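You operate a simulated robot arm through the tools that you are given. There is no shell and no other tool. Be economical: measure what you need, move in short steps, check, and stop when the job is done.

You run a simulated robot arm. Do the job below in one go: nothing can be reset, and whatever is moved stays where it is left.

JOB
Fill the empty hopper to 200 ml from the salt box.
Fine: box cover on the bench meanwhile; box back and covered; hopper lid shut. Set down upright: salt box cover, salt box.
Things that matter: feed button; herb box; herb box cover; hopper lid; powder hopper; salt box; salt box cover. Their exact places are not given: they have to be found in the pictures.

Only the result counts: the job must be done as asked and must still hold three seconds after the hand-in. Knocking over, shifting, dropping, spilling or breaking anything else fails it. A push-on lid holds only when it is set on centred and level and pressed home; a screw cap is set on level and turned clockwise until tight.

ROBOT AND FRAMES
A 6-joint arm with a two-finger gripper, on a carriage that runs on a rail from [-2.216, 0] to [0.124, 0] (x, y) and turns from -2.932 to 2.862 rad about z. Base frame: it is fixed where the carriage stands at the start and does not move with it; the origin is on the floor, on the carriage's upright axis, x ahead of it, y to its left, z up. Readings come in m, rad, newtons and seconds.
Its first joint turns from -2.897 to 2.897 rad. Places, roughly: feed button [0.5, 0.4, 0.5]; herb box cover (10x5x5 cm) [0.6, -0.4, 1]; hopper lid [0.8, 0.2, 1.1]; powder hopper [0.8, 0.2, 1]; salt box cover (10x5x5 cm) [0.6, -0.2, 1]. Payload 2.54 kg.
The TCP is the grasp point between the finger pads, 0.023 m short of the fingertips. In the tool frame z runs along the fingers and y along their closing line. The gripper opens to 0.126 m. The gripper's body begins 0.082 m behind the TCP.
Orientation is told as [roll, pitch, yaw] about the base's x, y, z axes, in that order, counted from this pose: with the fingers straight down and closing along the base's y, the tool's x points along the base's -x, its y along +y and its z along -z.

CONTROLS
- The arm moves only by the tool jog_arm. Its argument "moves" is a list that holds one entry, the list of rows, each a list of 7 numbers: the shift along the tool's x, y, z in m, then the turn, a rotation vector about the tool's x, y, z in rad, then the closure, from 0 (fully open) to 1 (shut). In form: [[[tx, ty, tz, rx, ry, rz, hand], ...]]. A call has 1 to 20 rows; each row shifts and turns the commanded pose from where the row before left it, along the tool's axes as they then stand. Rows are played at 5 a second. More than 0.05 m and 0.15 rad between two rows, or a gripper value outside its range, and nothing of the call is played. A pose out of reach is approached as far as the arm can. The call stops where the force on the tool passes 90 N (or 10 N more than at its start, if that is more) or the arm is blocked; 0.2 s more then pass. The fingers move at their own pace and stop on an object; they squeeze with about 44 N. The grip force told is the motor's: it shows also when the fingers shut on nothing. Time passes only in rows, and 0.2 s behind the last, so rows that do not move let the fingers close. The reply holds the time, the measured pose of the TCP, the force on the tool along the base axes, the opening and the grip force, in the units named above and with some noise, with the torque about the TCP (base axes, N m) and any sound that the robot's microphone picked up.
- Cameras (640 x 400 px; columns grow to the right, rows downward): "scene" is now at [0.0609, 0.1528, 1.6144]; the picture's right is [-0.50, -0.87, 0.00], its down [-0.36, 0.21, -0.91] and it looks along [0.79, -0.45, -0.42] (base axes); focal length 214 px, centre (320, 200). "wrist" rides on the gripper at [0.082, 0.014, -0.122] in the tool frame; the picture's right is [-0.17, 0.99, 0.00], its down [-0.79, -0.13, -0.60] and it looks along [-0.59, -0.10, 0.80] (tool axes); focal length 243 px, centre (320, 200).
- camera(camera): a new picture of that camera. It takes no simulated time.
- slide_trunk(by): slides the trunk up (or, below 0, down) by that many m; the arm and the scene camera ride with it, the base frame stays. It gives what a move gives, with no picture.
- drive_base(legs): drives the robot by 1 to 6 legs, each [ahead, left, turn to the left] in m, m and rad, along the robot's own axes; the way and the turn of a leg run together, so that a leg with both is an arc; at most 1.5 m and 3.142 rad a leg. The arm and the cameras ride along, it lands a little off, and it stops where it bumps. It keeps to its track: a leg is cut to what the track allows. It gives what a move gives.
- head_to(pan, tilt): turns the head with the scene camera to pan (to the left, within 2.094 rad either way) and tilt (down, from -0.506 to 1.204), counted from straight ahead of the robot. It gives what a move gives.
- probe_pixels(camera, pixels): for up to 12 pixels [column, row] of the newest picture of that camera ("zoom" is the newest enlarged one), the place [x, y, z] in the base frame of the surface seen there, good to about 0.002 m. It takes no simulated time.
- enlarge(camera, box): a new picture of the part [left, top, right, bottom] of that camera's present view, enlarged. It takes no simulated time.
- close_job(): hands the job in; it is judged then, once.

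Go step by step. Measure first, check grasps and placings, and put right what went wrong. The budget is 80 turns and 48 pictures, counting those below and the enlarged ones. Unless the task says otherwise, let go and move clear before handing in, and close with one line.

The tools are called after "Call:" as name(argument=value, ...) on one line, values as JSON. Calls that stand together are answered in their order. jog_arm: Moves the arm, as the interface text tells. Its arguments: {"type":"object","properties":{"moves":{"type":"array","items":{"type":"array","items":{"type":"array","items":{"type":"number"}}}}},"required":["moves"]} The other tools are called the same way: slide_trunk (by) slides the trunk up or down; drive_base (legs) drives the base; head_to (pan, tilt) turns the head that bears the scene camera; camera (camera) takes a picture; probe_pixels (camera, pixels) gives the place of the surface under pixels of a picture; enlarge (camera, box) takes an enlarged picture of a part of a camera's view; close_job () hands the job in.

At the start:

```text
time_s: 0.0
position: [0.4875, 0.077, 1.5911]
ee_rot: [0.0, 0.0, 0.0]
ft_force: [0.0, 0.3, -0.2]
wrist_torque: [-0.02, 0.0, -0.02]
gripper_width: 0.126
gripper_force: 0.0
trunk travel left (down, up): [-0.4, 0.09]
robot x, y, heading: [-0.0037, -0.0025, -0.001]
head pan, tilt: [-0.522, 0.431]
```

scene: 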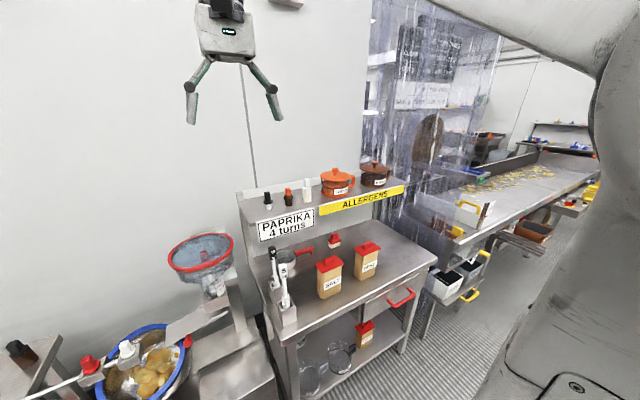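
wrist: 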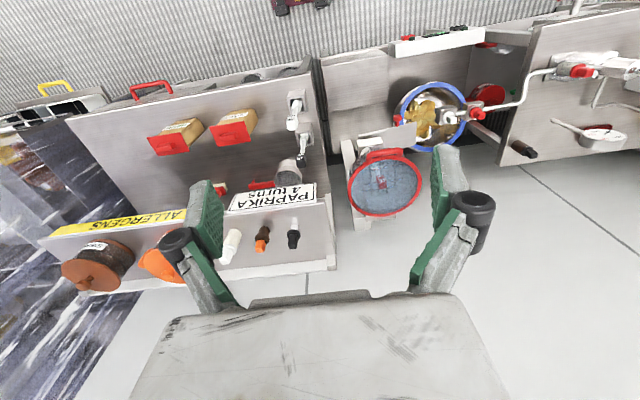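

The pictures show two boxes with red covers near scene (330,275) and (366,260), and a hopper with a red rim near (200,258). I'll enlarge both to read the labels and markings.

Call:
enlarge(camera="scene", box=[240, 180, 440, 320])

Call:
enlarge(camera="scene", box=[60, 220, 280, 400])

Call:
enlarge(camera="wrist", box=[100, 70, 460, 290])

```text
2.86 times, centred on (340, 250) of scene
```

zoom: 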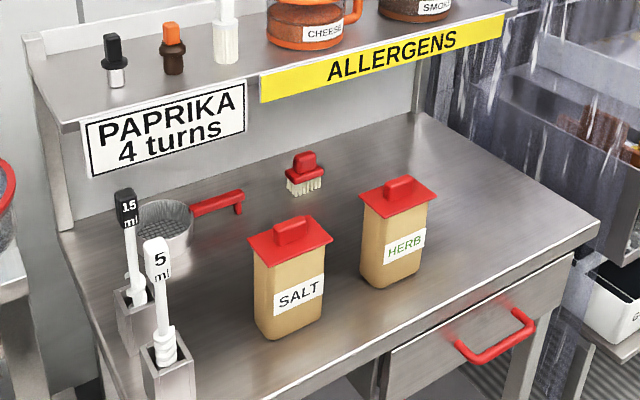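

```text
2.22 times, centred on (170, 310) of scene
```

zoom: 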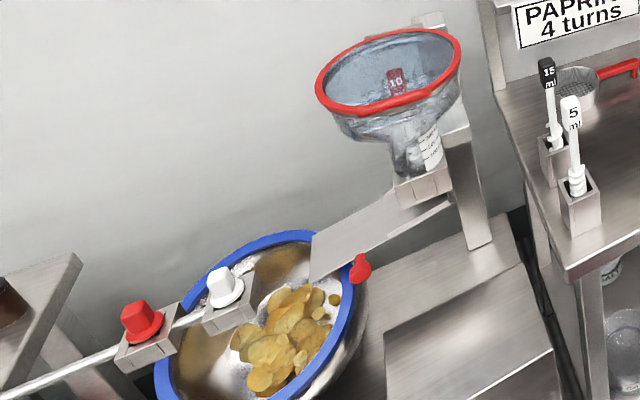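

```text
1.78 times, centred on (280, 180) of wrist
```

zoom: 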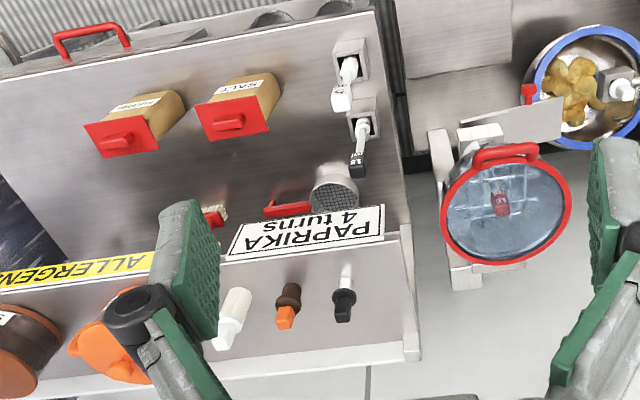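

The salt box is zoom (285,290), nearer the spoons. The hopper seems to have a lid with a red handle, so I'll enlarge the hopper further.

Call:
enlarge(camera="scene", box=[160, 225, 240, 305])

Call:
enlarge(camera="wrist", box=[330, 130, 440, 240])

```text
5.00 times, centred on (200, 265) of scene
```

zoom: 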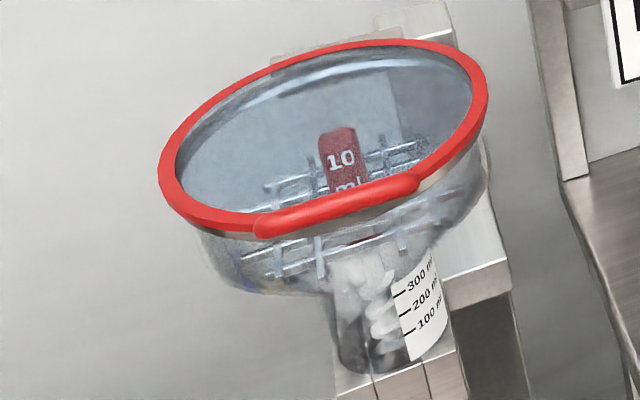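

```text
3.64 times, centred on (385, 185) of wrist
```

zoom: 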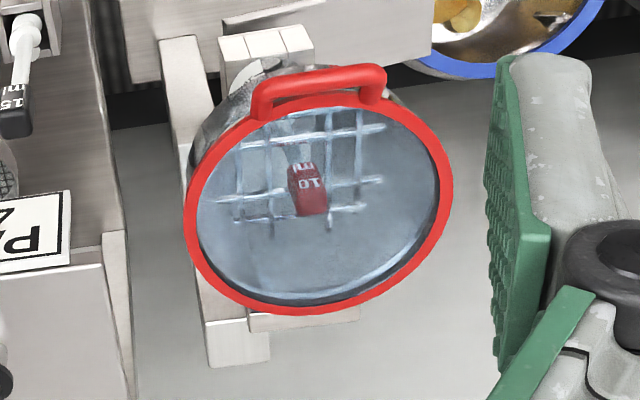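

The hopper is graduated at 100/200/300 ml, with a guard grid and a hinged clear lid whose red handle faces the robot. Next I'll probe the key points.

Call:
probe_pixels(camera="zoom", pixels=[[258, 95], [318, 80], [378, 85], [318, 106], [195, 210], [437, 190], [310, 308], [308, 190], [265, 45], [180, 60], [235, 345], [385, 370]])

Call:
probe_pixels(camera="scene", pixels=[[330, 261], [318, 263], [329, 271], [344, 262], [332, 256], [325, 298], [351, 292], [367, 246], [366, 252], [300, 285], [345, 315], [370, 278]])

Call:
probe_pixels(camera="wrist", pixels=[[233, 138], [213, 129], [250, 128], [219, 145], [256, 142], [167, 143], [295, 120], [304, 150], [288, 180], [306, 220], [215, 160], [190, 220]])

```text
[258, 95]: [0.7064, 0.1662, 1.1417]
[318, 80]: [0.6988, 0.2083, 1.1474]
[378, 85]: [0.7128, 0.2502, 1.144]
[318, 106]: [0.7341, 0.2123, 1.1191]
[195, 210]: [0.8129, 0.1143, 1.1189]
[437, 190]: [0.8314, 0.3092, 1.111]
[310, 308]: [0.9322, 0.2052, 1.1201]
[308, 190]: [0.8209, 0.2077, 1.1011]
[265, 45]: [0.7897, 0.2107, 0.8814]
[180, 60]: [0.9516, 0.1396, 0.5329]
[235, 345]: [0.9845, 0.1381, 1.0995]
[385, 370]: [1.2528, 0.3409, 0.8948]
```

```text
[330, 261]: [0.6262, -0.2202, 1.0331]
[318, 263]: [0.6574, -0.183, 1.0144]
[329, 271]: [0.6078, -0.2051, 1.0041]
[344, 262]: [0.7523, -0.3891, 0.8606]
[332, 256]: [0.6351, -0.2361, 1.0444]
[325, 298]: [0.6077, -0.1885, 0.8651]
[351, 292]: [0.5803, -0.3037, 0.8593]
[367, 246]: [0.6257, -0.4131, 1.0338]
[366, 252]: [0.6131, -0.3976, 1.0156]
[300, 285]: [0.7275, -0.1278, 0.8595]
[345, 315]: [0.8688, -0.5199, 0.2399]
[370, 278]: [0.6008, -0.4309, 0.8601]
```

```text
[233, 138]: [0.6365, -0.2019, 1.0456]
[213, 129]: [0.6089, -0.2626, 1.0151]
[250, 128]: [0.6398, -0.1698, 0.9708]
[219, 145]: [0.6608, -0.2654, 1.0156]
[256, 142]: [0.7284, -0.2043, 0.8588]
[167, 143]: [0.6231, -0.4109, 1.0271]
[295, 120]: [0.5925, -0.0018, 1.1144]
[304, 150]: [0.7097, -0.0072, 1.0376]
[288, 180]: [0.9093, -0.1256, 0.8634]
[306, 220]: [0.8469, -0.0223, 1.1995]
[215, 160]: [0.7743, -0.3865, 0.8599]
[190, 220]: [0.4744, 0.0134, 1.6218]
```

Measured so far: the handle bar is at x≈0.70, y 0.166–0.25, z≈1.145, and the lid hinge is likely at x≈0.93. I'll move in front of the hopper and turn the tool horizontal, pointing +x.

Call:
jog_arm(moves=[[[-0.02, 0.0222, 0.04, 0, 0, 0, 0], [-0.02, 0.0222, 0.04, 0, 0, 0, 0], [-0.02, 0.0222, 0.04, 0, 0, 0, 0], [-0.02, 0.0222, 0.04, 0, 0, 0, 0], [-0.02, 0.0222, 0.04, 0, 0, 0, 0], [-0.02, 0.0222, 0.04, 0, 0, 0, 0], [0, 0, 0, 0, -0.1428, 0, 0], [0, 0, 0, 0, -0.1428, 0, 0], [0, 0, 0, 0, -0.1428, 0, 0], [0, 0, 0, 0, -0.1428, 0, 0], [0, 0, 0, 0, -0.1428, 0, 0], [0, 0, 0, 0, -0.1428, 0, 0], [0, 0, 0, 0, -0.1428, 0, 0], [0, 0, 0, 0, -0.1428, 0, 0], [0, 0, 0, 0, -0.1428, 0, 0], [0, 0, 0, 0, -0.1428, 0, 0], [0, 0, 0, 0, -0.1428, 0, 0]]])

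Call:
jog_arm(moves=[[[0, 0, 0, 0, 0, 0.1428, 0], [0, 0, 0, 0, 0, 0.1428, 0], [0, 0, 0, 0, 0, 0.1428, 0], [0, 0, 0, 0, 0, 0.1428, 0], [0, 0, 0, 0, 0, 0.1428, 0], [0, 0, 0, 0, 0, 0.1428, 0], [0, 0, 0, 0, 0, 0.1428, 0.3], [0, 0, 0, 0, 0, 0.1428, 0.6], [0, 0, 0, 0, 0, 0.1428, 0.65], [0, 0, 0, 0, 0, 0.1428, 0.65], [0, 0, 0, 0, 0, 0.1428, 0.65]]])

Call:
camera(camera="scene")

Call:
camera(camera="wrist")

```text
time_s: 3.6
position: [0.6074, 0.2106, 1.3533]
ee_rot: [2.651, -1.568, -2.652]
ft_force: [1.2, 0.2, -0.3]
wrist_torque: [-0.03, 0.02, 0.0]
gripper_width: 0.126
gripper_force: 0.2
trunk travel left (down, up): [-0.4, 0.09]
robot x, y, heading: [0.0001, -0.0015, -0.0]
head pan, tilt: [-0.522, 0.431]
```

```text
time_s: 6.0
position: [0.6124, 0.2029, 1.3533]
ee_rot: [1.514, -0.029, -1.559]
ft_force: [0.2, 0.3, 0.4]
wrist_torque: [0.0, 0.01, 0.01]
gripper_width: 0.0444
gripper_force: 0.1
out of reach, approached as far as the arm can: row 11
trunk travel left (down, up): [-0.4, 0.09]
robot x, y, heading: [-0.0011, 0.0004, -0.002]
head pan, tilt: [-0.522, 0.431]
```

```text
40 pictures are left
```

scene: 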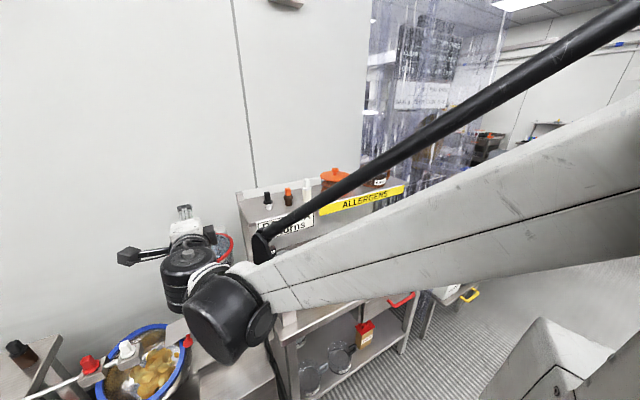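

```text
39 pictures are left
```

wrist: 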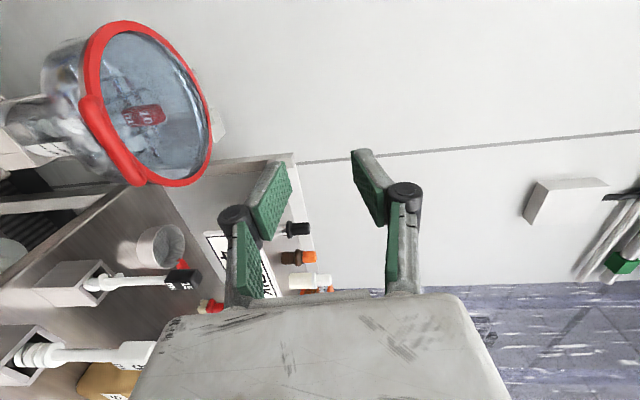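

The +90° roll is right at a joint limit, so I'll flip to −90° (camera on the −y side) to keep margin. Then I'll look at the handle again.

Call:
jog_arm(moves=[[[0, 0, 0, 0, 0, -0.15, 0.65], [0, 0, 0, 0, 0, -0.15, 0.65], [0, 0, 0, 0, 0, -0.15, 0.65], [0, 0, 0, 0, 0, -0.15, 0.65], [0, 0, 0, 0, 0, -0.15, 0.65], [0, 0, 0, 0, 0, -0.15, 0.65], [0, 0, 0, 0, 0, -0.15, 0.65], [0, 0, 0, 0, 0, -0.15, 0.65], [0, 0, 0, 0, 0, -0.15, 0.65], [0, 0, 0, 0, 0, -0.15, 0.65], [0, 0, 0, 0, 0, -0.15, 0.65], [0, 0, 0, 0, 0, -0.15, 0.65], [0, 0, 0, 0, 0, -0.15, 0.65], [0, 0, 0, 0, 0, -0.15, 0.65], [0, 0, 0, 0, 0, -0.15, 0.65], [0, 0, 0, 0, 0, -0.15, 0.65], [0, 0, 0, 0, 0, -0.15, 0.65], [0, 0, 0, 0, 0, -0.15, 0.65], [0, 0, 0, 0, 0, -0.15, 0.65], [0, 0, 0, 0, 0, -0.1416, 0.65]]])

Call:
camera(camera="wrist")

```text
time_s: 10.2
position: [0.6109, 0.2022, 1.3516]
ee_rot: [-1.513, -0.118, 1.573]
ft_force: [-0.2, 0.1, 0.0]
wrist_torque: [0.0, -0.01, 0.02]
gripper_width: 0.0443
gripper_force: 0.1
trunk travel left (down, up): [-0.4, 0.09]
robot x, y, heading: [-0.0005, -0.0026, -0.003]
head pan, tilt: [-0.522, 0.431]
```

```text
38 pictures are left
```

wrist: 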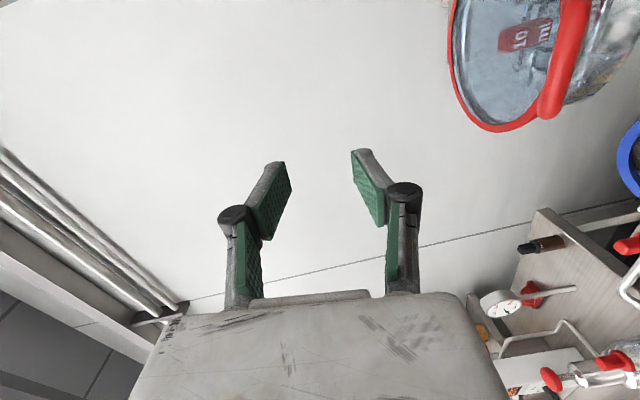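

The orientation is off by about 0.06 and 0.12 rad, which I'll correct. First I'll probe the handle in this view, around (550,100)–(578,10).

Call:
probe_pixels(camera="wrist", pixels=[[548, 105], [562, 70], [555, 68], [570, 72], [575, 15], [568, 40], [495, 127], [452, 40], [640, 60], [600, 60], [525, 125]])

Call:
jog_arm(moves=[[[0, 0, 0, 0.058, 0, 0, 0.65], [0, 0, 0, 0, 0, -0.118, 0.65]]])

Call:
enlarge(camera="wrist", box=[440, 0, 640, 140])

```text
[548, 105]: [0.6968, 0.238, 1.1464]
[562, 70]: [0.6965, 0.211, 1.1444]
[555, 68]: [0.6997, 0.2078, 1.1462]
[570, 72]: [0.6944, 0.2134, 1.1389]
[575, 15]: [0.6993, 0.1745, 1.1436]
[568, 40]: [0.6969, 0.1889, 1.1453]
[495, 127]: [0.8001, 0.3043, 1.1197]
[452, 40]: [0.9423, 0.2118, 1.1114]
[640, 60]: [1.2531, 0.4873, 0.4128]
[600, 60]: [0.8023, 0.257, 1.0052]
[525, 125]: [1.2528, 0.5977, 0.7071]
```

```text
time_s: 10.8
position: [0.6115, 0.2025, 1.3524]
ee_rot: [-1.574, -0.002, 1.575]
ft_force: [-0.1, -0.2, -0.5]
wrist_torque: [0.0, 0.0, -0.02]
gripper_width: 0.0439
gripper_force: 0.0
trunk travel left (down, up): [-0.4, 0.09]
robot x, y, heading: [-0.0043, 0.0007, -0.001]
head pan, tilt: [-0.522, 0.431]
```

```text
2.86 times, centred on (540, 70) of wrist
```

zoom: 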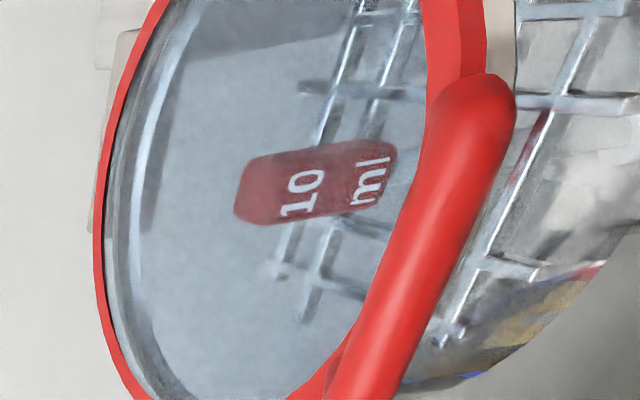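

Handle bar centre is about (0.701, 0.208, 1.139). I'll descend in front of it, then move forward so the fingers cage the bar.

Call:
jog_arm(moves=[[[-0.0055, 0.0427, 0, 0, 0, 0, 0.72], [0, 0.0427, 0, 0, 0, 0, 0.72], [0, 0.0427, 0, 0, 0, 0, 0.72], [0, 0.0427, 0, 0, 0, 0, 0.72], [0, 0.0427, 0, 0, 0, 0, 0.72], [0, 0, 0, 0, 0, 0, 0.72], [0, 0, 0.02, 0, 0, 0, 0.72]]])

Call:
camera(camera="wrist")

```text
time_s: 12.4
position: [0.6447, 0.2155, 1.1642]
ee_rot: [-1.571, -0.001, 1.574]
ft_force: [0.0, -0.5, 1.2]
wrist_torque: [0.01, -0.01, -0.03]
gripper_width: 0.0353
gripper_force: 0.1
out of reach, approached as far as the arm can: row 5
trunk travel left (down, up): [-0.4, 0.09]
robot x, y, heading: [-0.0025, 0.0003, 0.004]
head pan, tilt: [-0.522, 0.431]
```

```text
36 pictures are left
```

wrist: 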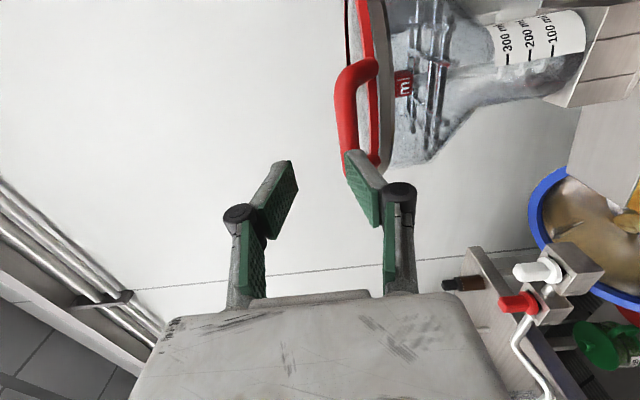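

The wrist view shows the scale clearly, but this height is out of reach with the trunk so high. I'll raise the arm and lower the trunk by the same amount.

Call:
jog_arm(moves=[[[0, -0.045, -0.01, 0, 0, 0, 0.72], [0, -0.045, 0, 0, 0, 0, 0.72], [0, -0.045, 0, 0, 0, 0, 0.72], [0, -0.045, 0, 0, 0, 0, 0.72]]])

Call:
slide_trunk(by=-0.2)

Call:
camera(camera="wrist")

```text
time_s: 13.4
position: [0.6325, 0.2145, 1.347]
ee_rot: [-1.572, -0.002, 1.575]
ft_force: [0.3, 0.3, 0.9]
wrist_torque: [0.02, -0.01, -0.01]
gripper_width: 0.0353
gripper_force: 0.1
trunk travel left (down, up): [-0.4, 0.09]
robot x, y, heading: [0.0007, -0.003, -0.006]
head pan, tilt: [-0.522, 0.431]
```

```text
time_s: 15.6
position: [0.633, 0.2154, 1.146]
ee_rot: [-1.574, -0.002, 1.576]
ft_force: [-0.1, 0.8, 0.9]
wrist_torque: [0.02, -0.01, 0.0]
gripper_width: 0.0356
gripper_force: 0.0
trunk travel left (down, up): [-0.2, 0.29]
robot x, y, heading: [-0.0006, -0.0033, -0.002]
head pan, tilt: [-0.522, 0.431]
```

```text
35 pictures are left
```

wrist: 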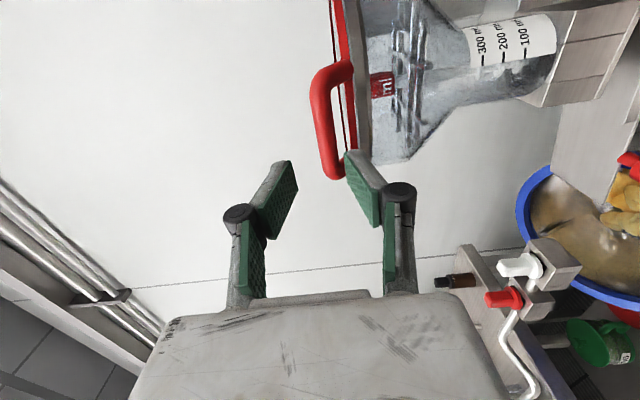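

Height is now 1.146. I'll probe the bar for its vertical extent, along with the scale marks.

Call:
probe_pixels(camera="wrist", pixels=[[313, 120], [320, 120], [327, 120], [318, 85], [336, 165], [350, 68], [338, 20], [348, 20], [358, 20], [484, 45], [505, 42], [526, 40]])

```text
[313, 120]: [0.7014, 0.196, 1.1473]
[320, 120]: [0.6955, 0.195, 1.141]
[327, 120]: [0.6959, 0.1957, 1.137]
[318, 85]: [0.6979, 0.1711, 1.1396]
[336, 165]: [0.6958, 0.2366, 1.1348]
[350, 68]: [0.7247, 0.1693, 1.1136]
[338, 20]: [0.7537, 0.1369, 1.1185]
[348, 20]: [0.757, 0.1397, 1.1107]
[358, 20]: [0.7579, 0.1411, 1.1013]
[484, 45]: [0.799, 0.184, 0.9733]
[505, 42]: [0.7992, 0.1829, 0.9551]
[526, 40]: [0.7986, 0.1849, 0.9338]
```

Bar centre is about (0.702, 0.205, 1.1405). I'll move forward to cage it, then close to about 22 mm.

Call:
jog_arm(moves=[[[0.008, 0.006, 0.0, 0, 0, 0, 0.72], [0, 0, 0.02, 0, 0, 0, 0.72], [0, 0, 0.02, 0, 0, 0, 0.72], [0, 0, 0.02, 0, 0, 0, 0.74], [0, 0, 0, 0, 0, 0, 0.82], [0, 0, 0, 0, 0, 0, 0.82]]])

Call:
camera(camera="wrist")

```text
time_s: 17.0
position: [0.6936, 0.2072, 1.14]
ee_rot: [-1.573, 0.0, 1.574]
ft_force: [-0.7, 0.0, 0.2]
wrist_torque: [0.01, 0.0, -0.01]
gripper_width: 0.0227
gripper_force: 0.1
trunk travel left (down, up): [-0.2, 0.29]
robot x, y, heading: [0.0008, 0.0023, -0.003]
head pan, tilt: [-0.522, 0.431]
```

```text
34 pictures are left
```

wrist: 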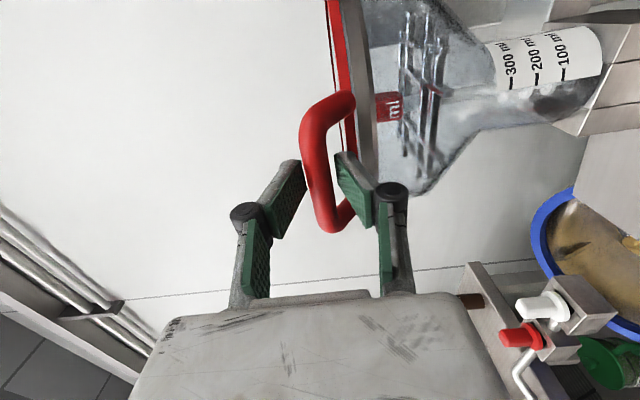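

The bar is caged. I'll start lifting along the hinge arc (hinge assumed at x≈0.945, z≈1.11), with a small test first.

Call:
jog_arm(moves=[[[0, -0.0348, 0.0066, -0.14, 0, 0, 0.82], [0, -0.0348, 0.0066, -0.14, 0, 0, 0.82], [0, -0.0348, 0.0066, -0.14, 0, 0, 0.82]]])

Call:
camera(camera="wrist")

```text
time_s: 17.8
position: [0.7288, 0.2064, 1.2412]
ee_rot: [-1.152, 0.0, 1.574]
ft_force: [0.4, -0.5, -2.8]
wrist_torque: [0.01, 0.0, -0.02]
gripper_width: 0.0237
gripper_force: 0.9
trunk travel left (down, up): [-0.2, 0.29]
robot x, y, heading: [0.0012, -0.0, 0.008]
head pan, tilt: [-0.522, 0.431]
```

```text
33 pictures are left
```

wrist: 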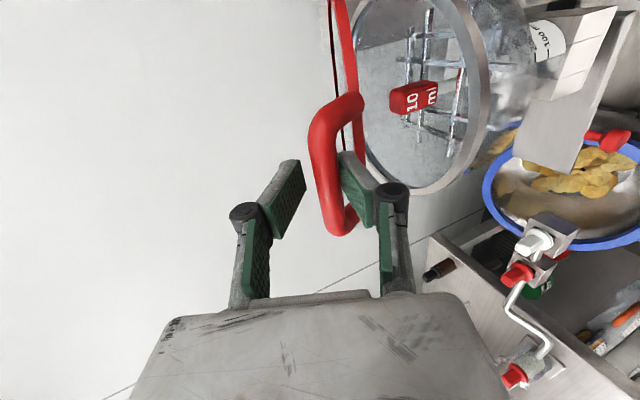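

The lid opens on its hinge with low force. Continuing along the arc.

Call:
jog_arm(moves=[[[0, -0.0348, 0.0066, -0.14, 0, 0, 0.82], [0, -0.0348, 0.0066, -0.14, 0, 0, 0.82], [0, -0.0348, 0.0066, -0.14, 0, 0, 0.82], [0, -0.0348, 0.0066, -0.14, 0, 0, 0.82], [0, -0.0348, 0.0066, -0.14, 0, 0, 0.82], [0, -0.0348, 0.0066, -0.14, 0, 0, 0.82], [0, -0.0348, 0.0066, -0.14, 0, 0, 0.82]]])

Call:
camera(camera="wrist")

```text
time_s: 19.4
position: [0.8117, 0.1891, 1.2817]
ee_rot: [-0.171, -0.002, 1.582]
ft_force: [-14.7, 29.0, 28.2]
wrist_torque: [-0.01, -1.18, 0.17]
gripper_width: 0.0472
gripper_force: 29.6
out of reach, approached as far as the arm can: row 5, 6, 7
trunk travel left (down, up): [-0.2, 0.29]
robot x, y, heading: [-0.0024, 0.0004, 0.008]
head pan, tilt: [-0.522, 0.431]
```

```text
32 pictures are left
```

wrist: 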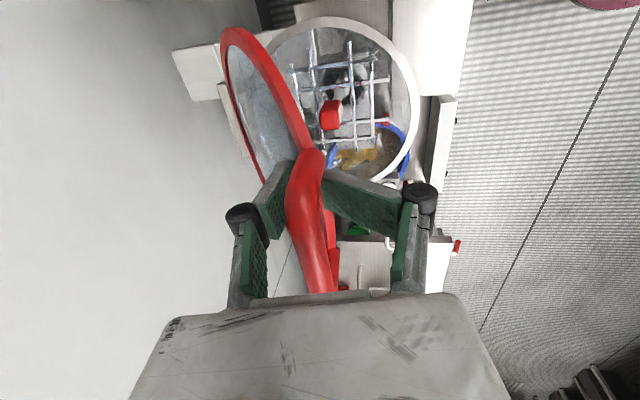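

The arm hit its height limit at about 60° of lid opening, with the trunk too low. Raising the trunk slightly should put the TCP back on the arc.

Call:
slide_trunk(by=0.045)

Call:
jog_arm(moves=[[[0, 0, 0, 0.1, 0, 0, 0.75], [0, 0, 0, 0.1, 0, 0, 0.75], [0, 0, 0, 0.1, 0, 0, 0.75], [0, 0, 0, 0.1, 0, 0, 0.75]]])

Call:
camera(camera="wrist")

```text
time_s: 20.2
position: [0.8175, 0.1782, 1.3224]
ee_rot: [-0.171, 0.002, 1.569]
ft_force: [1.2, 1.3, -0.8]
wrist_torque: [-0.09, 0.05, -0.01]
gripper_width: 0.0228
gripper_force: 0.0
trunk travel left (down, up): [-0.245, 0.245]
robot x, y, heading: [0.0029, 0.0029, -0.002]
head pan, tilt: [-0.522, 0.431]
```

```text
time_s: 21.2
position: [0.816, 0.1815, 1.3238]
ee_rot: [-0.573, -0.003, 1.576]
ft_force: [-3.4, 0.2, 1.3]
wrist_torque: [-0.02, 0.08, -0.01]
gripper_width: 0.0327
gripper_force: 0.1
trunk travel left (down, up): [-0.245, 0.245]
robot x, y, heading: [0.0031, -0.0013, -0.005]
head pan, tilt: [-0.522, 0.431]
```

```text
31 pictures are left
```

wrist: 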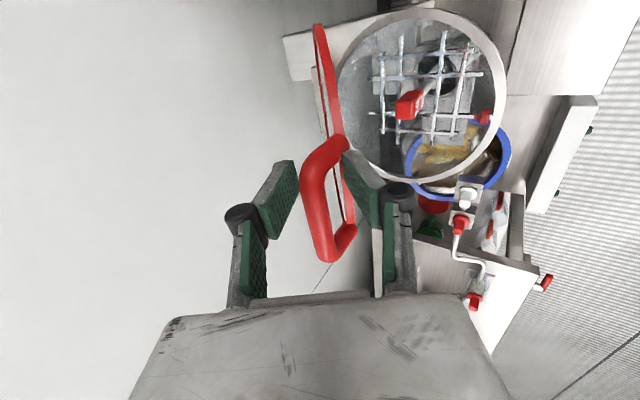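

Recovered: the bar is still caged and the lid is about 55° open. I'll continue the arc with less rotation, then use the base's forward travel.

Call:
jog_arm(moves=[[[-0.02, -0.0276, 0.0024, 0, 0, 0, 0.78], [0, -0.0277, 0.0024, 0, 0, 0, 0.78]]])

Call:
drive_base(legs=[[0.11, 0, 0]])

Call:
camera(camera="wrist")

```text
time_s: 21.8
position: [0.865, 0.2021, 1.3487]
ee_rot: [-0.571, -0.002, 1.576]
ft_force: [-0.3, 1.3, 1.6]
wrist_torque: [-0.02, 0.03, -0.01]
gripper_width: 0.028
gripper_force: 0.1
trunk travel left (down, up): [-0.245, 0.245]
robot x, y, heading: [-0.0007, -0.0002, 0.005]
head pan, tilt: [-0.522, 0.431]
```

```text
time_s: 23.0
position: [0.9725, 0.2017, 1.3491]
ee_rot: [-0.573, -0.002, 1.574]
ft_force: [-0.2, -0.7, -0.2]
wrist_torque: [0.0, -0.02, 0.06]
gripper_width: 0.0276
gripper_force: 0.0
trunk travel left (down, up): [-0.245, 0.245]
robot x, y, heading: [0.1082, -0.0014, -0.003]
head pan, tilt: [-0.522, 0.431]
```

```text
30 pictures are left
```

wrist: 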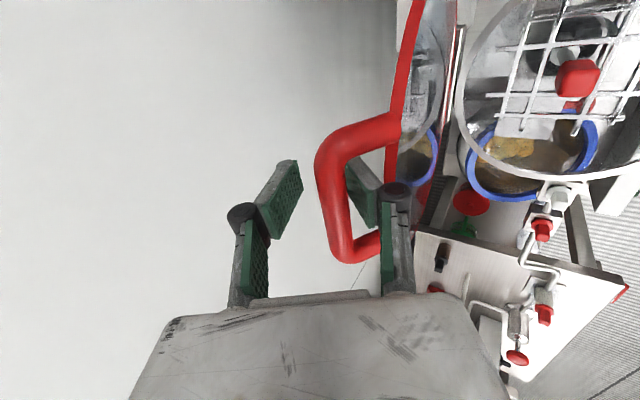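

The lid is about vertical now. I'll push further back past vertical until the stop.

Call:
jog_arm(moves=[[[0, -0.028, 0.03, 0, 0, 0, 0.78], [0, -0.017, 0.029, 0, 0, 0, 0.78], [0, 0, 0, 0, 0, 0, 0.78]]])

Call:
camera(camera="wrist")

```text
time_s: 23.8
position: [1.0422, 0.2008, 1.322]
ee_rot: [-0.572, -0.002, 1.573]
ft_force: [1.4, -1.3, -0.6]
wrist_torque: [-0.03, 0.0, -0.03]
gripper_width: 0.0277
gripper_force: 0.1
trunk travel left (down, up): [-0.245, 0.245]
robot x, y, heading: [0.1051, 0.0005, -0.001]
head pan, tilt: [-0.522, 0.431]
```

```text
29 pictures are left
```

wrist: 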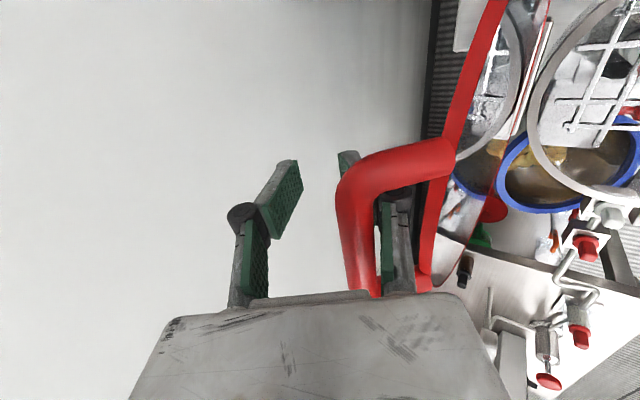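

The lid is past vertical. I'll withdraw along the fingers' axis and see whether it stays.

Call:
jog_arm(moves=[[[0, 0, -0.02, 0, 0, 0, 0.76], [0, 0, -0.03, 0, 0, 0, 0.76], [0, 0, -0.03, 0, 0, 0, 0.76], [0, 0, -0.03, 0, 0, 0, 0.76], [0, 0, 0, 0, 0, 0, 0.76]]])

Call:
camera(camera="wrist")

```text
time_s: 24.4
position: [1.0275, 0.1999, 1.3362]
ee_rot: [-0.557, -0.001, 1.571]
ft_force: [-15.1, -5.3, -78.9]
wrist_torque: [0.84, -3.2, 0.7]
gripper_width: 0.0499
gripper_force: 14.1
out of reach, approached as far as the arm can: row 2
trunk travel left (down, up): [-0.245, 0.245]
robot x, y, heading: [0.1087, 0.002, 0.002]
head pan, tilt: [-0.522, 0.431]
stopped in row 2: the force on the tool passed its limit at 114 N (the readings are from after the stop); the commanded pose is now the measured one
```

```text
28 pictures are left
```

wrist: 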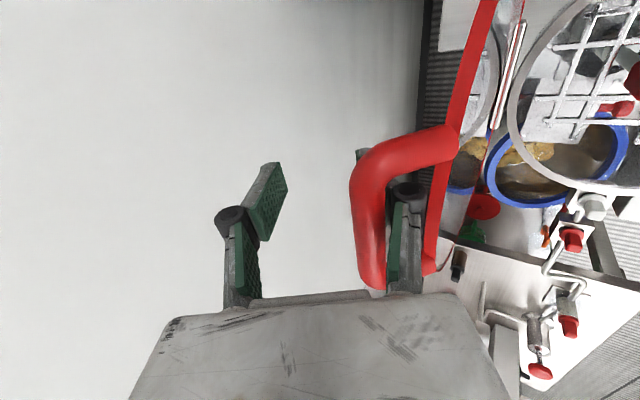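

The bar sits behind the finger pads against the linkage, so the pad hooked it on withdrawal. I'll ease back in, shift the tool toward the lid side and check.

Call:
jog_arm(moves=[[[0, 0, 0.02, 0, 0, 0, 0.72], [0, 0.007, 0, 0, 0, 0, 0.66], [0, 0.006, 0, 0, 0, 0, 0.66], [0, 0, 0, 0, 0, 0, 0.66]]])

Call:
enlarge(camera="wrist", box=[200, 100, 480, 300])

```text
time_s: 25.4
position: [1.0222, 0.2005, 1.321]
ee_rot: [-0.566, 0.001, 1.573]
ft_force: [0.3, 0.9, -0.1]
wrist_torque: [0.0, 0.01, -0.02]
gripper_width: 0.0425
gripper_force: 0.0
trunk travel left (down, up): [-0.245, 0.245]
robot x, y, heading: [0.1078, 0.0029, -0.0]
head pan, tilt: [-0.522, 0.431]
```

```text
2.00 times, centred on (340, 200) of wrist
```

zoom: 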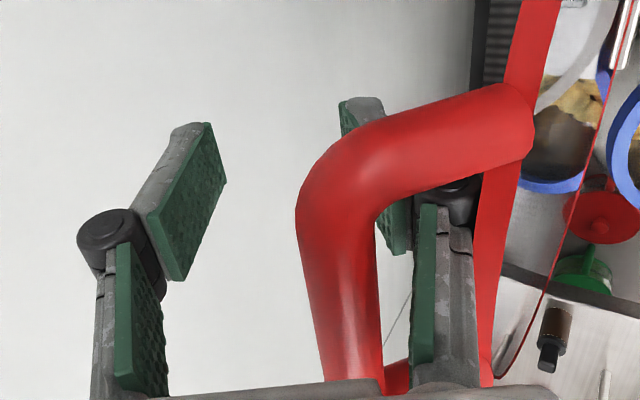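

Force is zero and the bar is free between the fingers. I'll withdraw by alternating small arm moves back with trunk rises.

Call:
jog_arm(moves=[[[0, 0.007, -0.004, 0, 0, 0, 0.66]]])

Call:
slide_trunk(by=0.025)

Call:
jog_arm(moves=[[[0, 0.0134, -0.0087, 0, 0, 0, 0.66]]])

Call:
slide_trunk(by=0.025)

Call:
enlarge(camera="wrist", box=[200, 100, 480, 300])

```text
time_s: 25.8
position: [1.0145, 0.2009, 1.3198]
ee_rot: [-0.565, 0.0, 1.572]
ft_force: [-0.5, 0.3, 0.0]
wrist_torque: [-0.04, 0.03, 0.0]
gripper_width: 0.0427
gripper_force: 0.1
trunk travel left (down, up): [-0.245, 0.245]
robot x, y, heading: [0.1078, 0.0018, 0.0]
head pan, tilt: [-0.522, 0.431]
```

```text
time_s: 26.5
position: [1.0197, 0.2, 1.3387]
ee_rot: [-0.559, -0.001, 1.57]
ft_force: [-9.3, -6.6, -70.2]
wrist_torque: [0.61, -3.21, 0.39]
gripper_width: 0.0572
gripper_force: 10.5
trunk travel left (down, up): [-0.27, 0.22]
robot x, y, heading: [0.1069, -0.0003, 0.0]
head pan, tilt: [-0.522, 0.431]
```

```text
time_s: 26.9
position: [1.0046, 0.2007, 1.34]
ee_rot: [-0.56, -0.001, 1.572]
ft_force: [-5.0, -9.0, -68.3]
wrist_torque: [0.68, -3.06, 0.08]
gripper_width: 0.0549
gripper_force: 9.2
trunk travel left (down, up): [-0.27, 0.22]
robot x, y, heading: [0.1061, 0.0004, 0.001]
head pan, tilt: [-0.522, 0.431]
```

```text
time_s: 27.2
position: [1.0037, 0.2004, 1.3397]
ee_rot: [-0.557, 0.002, 1.569]
ft_force: [-6.1, -3.4, -55.8]
wrist_torque: [0.35, -2.39, 0.25]
gripper_width: 0.0542
gripper_force: 8.3
trunk travel left (down, up): [-0.272, 0.218]
robot x, y, heading: [0.1115, 0.0002, -0.003]
head pan, tilt: [-0.522, 0.431]
stopped: the force on the tool passed its limit at 103 N (the readings are from after the stop); the commanded pose is now the measured one
```

```text
2.00 times, centred on (340, 200) of wrist
```

zoom: 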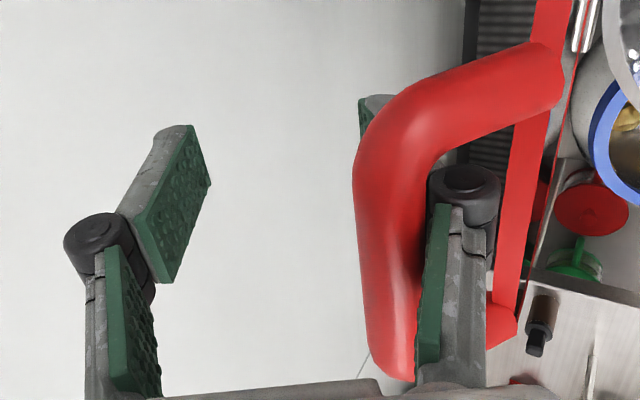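

The bar hooks behind the pad because the tool and lid angles differ by about 50°. I'll ease back in and rotate the tool toward vertical about the bar so it lines up with the lid again.

Call:
jog_arm(moves=[[[0, 0.002, 0.022, 0, 0, 0, 0.68], [0, 0.0035, 0, -0.1, 0, 0, 0.68], [0, 0.0035, 0, -0.1, 0, 0, 0.68], [0, 0.0035, 0, -0.1, 0, 0, 0.68], [0, 0.0035, 0, -0.1, 0, 0, 0.68]]])

Call:
enlarge(camera="wrist", box=[200, 100, 480, 300])

```text
time_s: 28.4
position: [0.9834, 0.1983, 1.3057]
ee_rot: [-0.262, -0.001, 1.571]
ft_force: [8.2, 10.1, -11.4]
wrist_torque: [0.36, -2.12, -0.73]
gripper_width: 0.0262
gripper_force: 0.1
out of reach, approached as far as the arm can: row 4, 5
trunk travel left (down, up): [-0.272, 0.218]
robot x, y, heading: [0.1076, -0.0002, -0.006]
head pan, tilt: [-0.522, 0.431]
```

```text
2.00 times, centred on (340, 200) of wrist
```

zoom: 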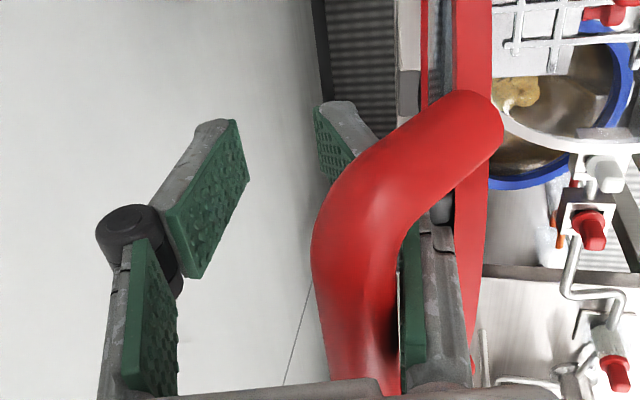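

The lid needs tool alignment, and reach is limited by trunk height. I'll raise the trunk in small compensated steps and rotate the tool to vertical.

Call:
jog_arm(moves=[[[0, 0, 0.015, 0, 0, 0, 0.72]]])

Call:
slide_trunk(by=0.02)

Call:
jog_arm(moves=[[[0, 0, 0.02, 0, 0, 0, 0.72]]])

Call:
slide_trunk(by=0.02)

Call:
jog_arm(moves=[[[0, 0, 0.02, 0, 0, 0, 0.72]]])

Call:
slide_trunk(by=0.02)

```text
time_s: 28.8
position: [0.9789, 0.1969, 1.2992]
ee_rot: [-0.266, 0.0, 1.572]
ft_force: [5.6, 12.1, 67.2]
wrist_torque: [-0.6, 1.06, -1.37]
gripper_width: 0.0191
gripper_force: 0.1
trunk travel left (down, up): [-0.272, 0.218]
robot x, y, heading: [0.1073, 0.0006, -0.002]
head pan, tilt: [-0.522, 0.431]
```

```text
time_s: 29.5
position: [0.9879, 0.1948, 1.311]
ee_rot: [-0.259, 0.001, 1.568]
ft_force: [6.0, -1.5, -40.2]
wrist_torque: [0.19, -2.7, -0.33]
gripper_width: 0.0271
gripper_force: 0.1
trunk travel left (down, up): [-0.292, 0.198]
robot x, y, heading: [0.1067, 0.0018, -0.002]
head pan, tilt: [-0.522, 0.431]
```

```text
time_s: 29.9
position: [0.9843, 0.1961, 1.3]
ee_rot: [-0.267, -0.001, 1.57]
ft_force: [5.5, 3.3, 85.8]
wrist_torque: [-1.21, 1.77, -1.14]
gripper_width: 0.0219
gripper_force: 0.1
trunk travel left (down, up): [-0.292, 0.198]
robot x, y, heading: [0.1062, 0.0016, -0.003]
head pan, tilt: [-0.522, 0.431]
```

```text
time_s: 30.5
position: [0.9924, 0.1967, 1.3107]
ee_rot: [-0.26, 0.001, 1.57]
ft_force: [4.8, -2.2, -31.0]
wrist_torque: [0.24, -2.14, -0.25]
gripper_width: 0.0284
gripper_force: 0.0
trunk travel left (down, up): [-0.312, 0.178]
robot x, y, heading: [0.1087, 0.0005, -0.002]
head pan, tilt: [-0.522, 0.431]
```

```text
time_s: 30.9
position: [0.992, 0.1939, 1.2958]
ee_rot: [-0.264, 0.0, 1.57]
ft_force: [5.0, 2.6, 39.3]
wrist_torque: [-0.21, 1.07, -0.59]
gripper_width: 0.0274
gripper_force: 0.0
trunk travel left (down, up): [-0.312, 0.178]
robot x, y, heading: [0.1072, -0.0036, 0.001]
head pan, tilt: [-0.522, 0.431]
```

```text
time_s: 31.6
position: [0.9931, 0.1947, 1.3143]
ee_rot: [-0.263, 0.0, 1.57]
ft_force: [0.0, 0.8, 0.2]
wrist_torque: [-0.01, 0.0, 0.0]
gripper_width: 0.0351
gripper_force: 0.0
trunk travel left (down, up): [-0.332, 0.158]
robot x, y, heading: [0.1062, 0.0018, -0.004]
head pan, tilt: [-0.522, 0.431]
```

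All forces are back to zero. Now I'll rotate the remaining 0.26 rad to vertical and look.

Call:
jog_arm(moves=[[[0, 0.004, 0, -0.1, 0, 0, 0.72], [0, 0.004, 0, -0.1, 0, 0, 0.72], [0, 0.003, 0, -0.07, 0, 0, 0.72]]])

Call:
camera(camera="wrist")

```text
time_s: 32.4
position: [0.9785, 0.1951, 1.3105]
ee_rot: [-0.115, 0.0, 1.572]
ft_force: [6.1, 13.5, 33.8]
wrist_torque: [-0.49, 0.2, -0.71]
gripper_width: 0.0251
gripper_force: 0.1
out of reach, approached as far as the arm can: row 2, 3
trunk travel left (down, up): [-0.332, 0.158]
robot x, y, heading: [0.1073, -0.0008, -0.001]
head pan, tilt: [-0.522, 0.431]
```

```text
24 pictures are left
```

wrist: 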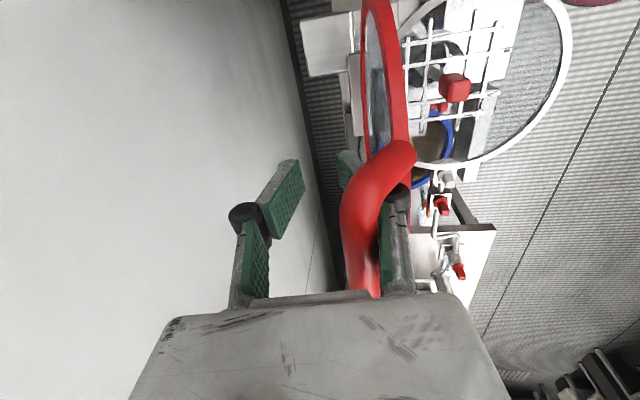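

The gap between bar and lid edge is only just wider than the finger, so I need the real lid angle. Probing lid rim and bar points in this view.

Call:
probe_pixels(camera="wrist", pixels=[[402, 135], [390, 80], [375, 10], [364, 100], [345, 215], [358, 250], [375, 170], [400, 155], [405, 120], [395, 215], [350, 165], [290, 190]])

```text
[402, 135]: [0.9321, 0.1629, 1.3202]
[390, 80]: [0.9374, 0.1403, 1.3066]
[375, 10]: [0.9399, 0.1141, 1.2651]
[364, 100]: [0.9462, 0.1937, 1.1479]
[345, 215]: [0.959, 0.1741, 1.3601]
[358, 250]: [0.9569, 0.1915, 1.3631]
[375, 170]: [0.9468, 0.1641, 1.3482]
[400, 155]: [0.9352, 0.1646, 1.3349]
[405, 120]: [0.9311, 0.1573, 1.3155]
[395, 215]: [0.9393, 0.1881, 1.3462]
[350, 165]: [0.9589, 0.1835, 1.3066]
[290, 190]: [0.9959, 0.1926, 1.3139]
```

Measured: the lid is at about 85°, held by my lower finger, with the knuckle already above the lid edge. I'll push it past vertical again with the tool near vertical; then there is room to slide the finger out.

Call:
slide_trunk(by=0.02)

Call:
jog_arm(moves=[[[0, -0.016, 0.012, 0, 0, 0, 0.7], [0, -0.016, 0.012, 0, 0, 0, 0.7], [0, -0.016, 0.01, 0, 0, 0, 0.7]]])

Call:
drive_base(legs=[[0.015, 0, 0]])

Call:
slide_trunk(by=0.015)

Call:
jog_arm(moves=[[[0, -0.015, 0.01, 0, 0, 0, 0.7], [0, -0.015, 0.01, 0, 0, 0, 0.7]]])

Call:
camera(camera="wrist")

```text
time_s: 33.1
position: [0.9812, 0.1914, 1.3292]
ee_rot: [-0.112, 0.002, 1.568]
ft_force: [0.1, 0.7, -0.8]
wrist_torque: [0.03, -0.01, -0.01]
gripper_width: 0.0355
gripper_force: 0.0
trunk travel left (down, up): [-0.352, 0.138]
robot x, y, heading: [0.1064, -0.0004, 0.002]
head pan, tilt: [-0.522, 0.431]
```

```text
time_s: 33.9
position: [0.9913, 0.1919, 1.315]
ee_rot: [-0.114, -0.001, 1.572]
ft_force: [0.5, 0.0, -1.4]
wrist_torque: [0.0, -0.03, -0.03]
gripper_width: 0.0378
gripper_force: 0.0
out of reach, approached as far as the arm can: row 1, 2, 3
trunk travel left (down, up): [-0.352, 0.138]
robot x, y, heading: [0.1083, -0.0004, -0.007]
head pan, tilt: [-0.522, 0.431]
```

```text
time_s: 34.6
position: [1.0075, 0.1904, 1.3166]
ee_rot: [-0.11, -0.001, 1.57]
ft_force: [0.3, 0.3, 0.8]
wrist_torque: [0.03, 0.02, 0.03]
gripper_width: 0.0376
gripper_force: 0.0
trunk travel left (down, up): [-0.352, 0.138]
robot x, y, heading: [0.1238, 0.0009, -0.003]
head pan, tilt: [-0.522, 0.431]
```

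```text
time_s: 35.3
position: [1.008, 0.1917, 1.3304]
ee_rot: [-0.111, 0.001, 1.572]
ft_force: [-0.2, 0.9, -0.8]
wrist_torque: [0.0, 0.02, -0.03]
gripper_width: 0.0377
gripper_force: 0.0
trunk travel left (down, up): [-0.367, 0.123]
robot x, y, heading: [0.1253, -0.0011, -0.0]
head pan, tilt: [-0.522, 0.431]
```

```text
time_s: 35.9
position: [1.0191, 0.1892, 1.3121]
ee_rot: [-0.113, 0.001, 1.569]
ft_force: [2.3, 9.4, 2.2]
wrist_torque: [-0.24, 0.06, -0.29]
gripper_width: 0.0376
gripper_force: 0.1
out of reach, approached as far as the arm can: row 1, 2
trunk travel left (down, up): [-0.367, 0.123]
robot x, y, heading: [0.1226, 0.0002, -0.0]
head pan, tilt: [-0.522, 0.431]
```

```text
23 pictures are left
```

wrist: 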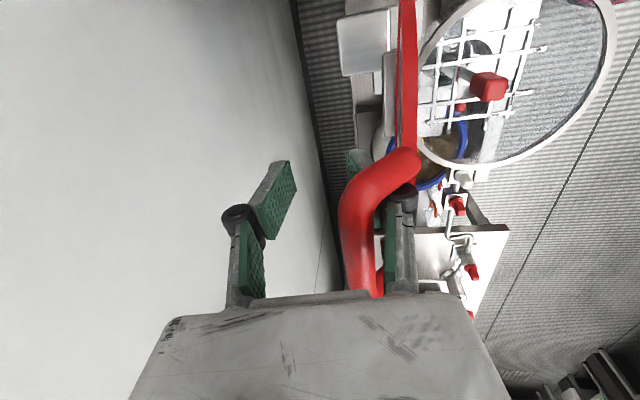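

The lid is now further back. Measuring its angle and the bar/finger positions again.

Call:
probe_pixels(camera="wrist", pixels=[[412, 145], [408, 80], [404, 10], [350, 200], [372, 220], [355, 250], [390, 245], [408, 240], [402, 190], [415, 190], [352, 160], [290, 190]])

```text
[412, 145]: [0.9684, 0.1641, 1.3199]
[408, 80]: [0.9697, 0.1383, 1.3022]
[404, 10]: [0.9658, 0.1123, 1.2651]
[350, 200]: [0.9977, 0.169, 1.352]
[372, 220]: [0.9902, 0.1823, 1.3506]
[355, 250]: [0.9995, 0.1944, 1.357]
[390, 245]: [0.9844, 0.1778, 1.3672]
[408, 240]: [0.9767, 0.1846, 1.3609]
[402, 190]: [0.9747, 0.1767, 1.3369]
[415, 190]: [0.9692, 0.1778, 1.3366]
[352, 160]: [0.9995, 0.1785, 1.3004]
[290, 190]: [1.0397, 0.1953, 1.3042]
```

The lid is at about 94°. I'll tilt the tool back slightly for reach, push the lid further, and centre the finger in the loop in y.

Call:
jog_arm(moves=[[[-0.01, -0.004, 0, 0.1, 0, 0, 0.7], [0, -0.004, 0, 0.1, 0, 0, 0.7], [0, -0.014, 0.008, 0, 0, 0, 0.7], [0, -0.014, 0.008, 0, 0, 0, 0.7], [0, -0.014, 0.008, 0, 0, 0, 0.7], [0, 0, 0, 0, 0, 0, 0.7]]])

Call:
enlarge(camera="wrist", box=[200, 0, 480, 300])

```text
time_s: 37.3
position: [1.0686, 0.198, 1.3047]
ee_rot: [-0.315, -0.002, 1.57]
ft_force: [-22.0, 0.0, 10.3]
wrist_torque: [-0.15, -0.26, -0.27]
gripper_width: 0.0591
gripper_force: 4.2
out of reach, approached as far as the arm can: row 5
trunk travel left (down, up): [-0.367, 0.123]
robot x, y, heading: [0.1219, 0.001, -0.004]
head pan, tilt: [-0.522, 0.431]
```

```text
1.33 times, centred on (340, 150) of wrist
```

zoom: 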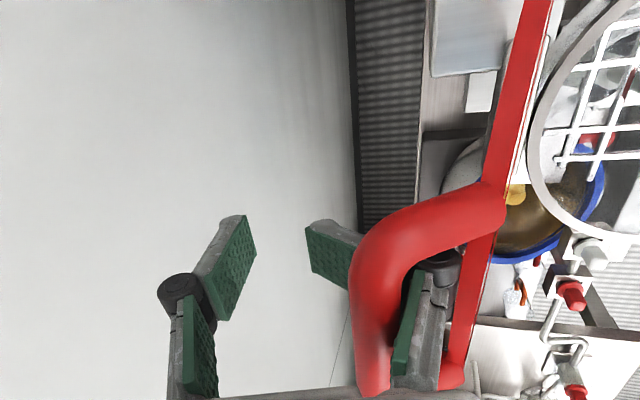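

Force −22 N in x means the lid is on its back stop. Now I'll shift the finger away from the bar toward the lid edge and look.

Call:
jog_arm(moves=[[[0, 0.012, 0, 0, 0, 0, 0.58], [0, 0.012, 0, 0, 0, 0, 0.58], [0, 0, 0, 0, 0, 0, 0.58]]])

Call:
enlarge(camera="wrist", box=[200, 0, 480, 300])

Call:
probe_pixels(camera="zoom", pixels=[[535, 30], [515, 130], [495, 210], [470, 300], [362, 300], [400, 300], [412, 320], [430, 320], [445, 270], [320, 245], [350, 245], [340, 285]])

```text
time_s: 38.1
position: [1.0495, 0.1977, 1.2945]
ee_rot: [-0.311, 0.0, 1.57]
ft_force: [-0.1, -0.6, -0.1]
wrist_torque: [-0.03, 0.0, 0.02]
gripper_width: 0.053
gripper_force: 0.1
trunk travel left (down, up): [-0.367, 0.123]
robot x, y, heading: [0.1211, 0.0013, 0.002]
head pan, tilt: [-0.522, 0.431]
```

```text
1.33 times, centred on (340, 150) of wrist
```

zoom: 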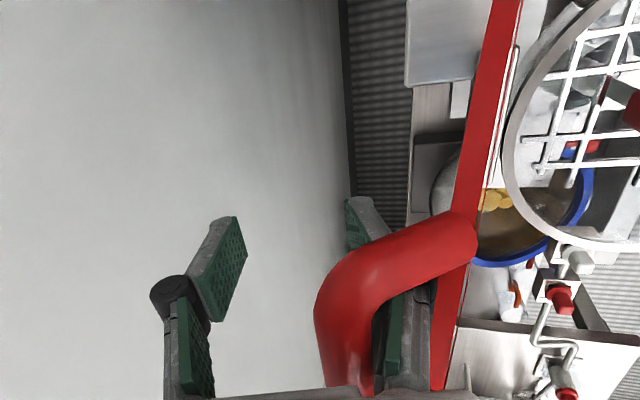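

```text
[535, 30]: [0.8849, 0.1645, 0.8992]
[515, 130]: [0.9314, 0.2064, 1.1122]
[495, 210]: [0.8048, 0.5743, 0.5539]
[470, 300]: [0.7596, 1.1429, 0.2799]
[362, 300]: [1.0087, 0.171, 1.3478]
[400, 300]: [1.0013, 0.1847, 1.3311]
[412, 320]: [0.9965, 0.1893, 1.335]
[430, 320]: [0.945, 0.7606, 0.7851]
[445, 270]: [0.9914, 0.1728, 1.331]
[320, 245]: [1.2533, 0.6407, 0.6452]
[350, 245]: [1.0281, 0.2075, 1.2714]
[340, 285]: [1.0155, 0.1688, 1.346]
```

The lid rests on its stop by itself and the finger is free. The bar overlaps the pad by only 1–2 mm, so I'll open a touch and retract straight along the tool axis in small steps.

Call:
jog_arm(moves=[[[0, 0, 0, 0, 0, 0, 0.52], [0, 0.001, -0.012, 0, 0, 0, 0.52], [0, 0, -0.012, 0, 0, 0, 0.52], [0, 0, -0.012, 0, 0, 0, 0.52]]])

Call:
enlarge(camera="wrist", box=[200, 0, 480, 300])

```text
time_s: 39.1
position: [1.0391, 0.198, 1.3277]
ee_rot: [-0.313, 0.0, 1.567]
ft_force: [0.3, -0.7, 0.5]
wrist_torque: [-0.02, 0.0, -0.01]
gripper_width: 0.0603
gripper_force: 0.0
trunk travel left (down, up): [-0.367, 0.123]
robot x, y, heading: [0.1225, 0.0005, -0.005]
head pan, tilt: [-0.522, 0.431]
```

```text
1.33 times, centred on (340, 150) of wrist
```

zoom: 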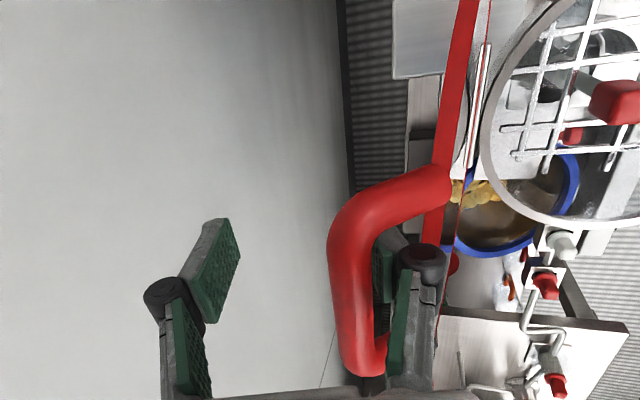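

Working: zero force, and the pad now sits to the right of the bar. I'll keep retracting.

Call:
jog_arm(moves=[[[0, 0.002, -0.012, 0, 0, 0, 0.5], [0, 0.002, -0.012, 0, 0, 0, 0.5], [0, 0, -0.012, 0, 0, 0, 0.5], [0, 0, -0.012, 0, 0, 0, 0.5]]])

Call:
enlarge(camera="wrist", box=[200, 0, 480, 300])

```text
time_s: 40.1
position: [1.0189, 0.1988, 1.374]
ee_rot: [-0.311, -0.001, 1.572]
ft_force: [0.0, -0.8, -0.6]
wrist_torque: [0.0, -0.04, 0.04]
gripper_width: 0.0632
gripper_force: 0.0
trunk travel left (down, up): [-0.367, 0.123]
robot x, y, heading: [0.1222, 0.001, -0.004]
head pan, tilt: [-0.522, 0.431]
```

```text
1.33 times, centred on (340, 150) of wrist
```

zoom: 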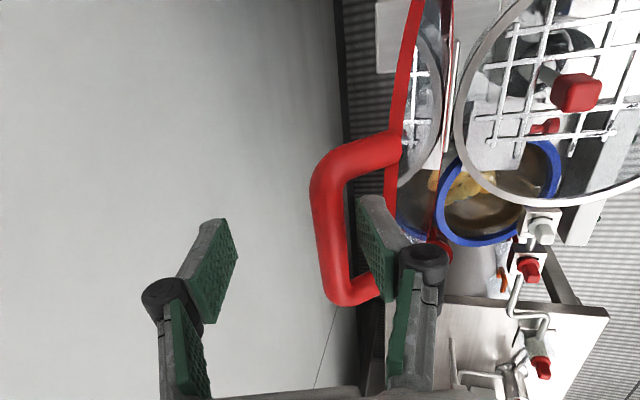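

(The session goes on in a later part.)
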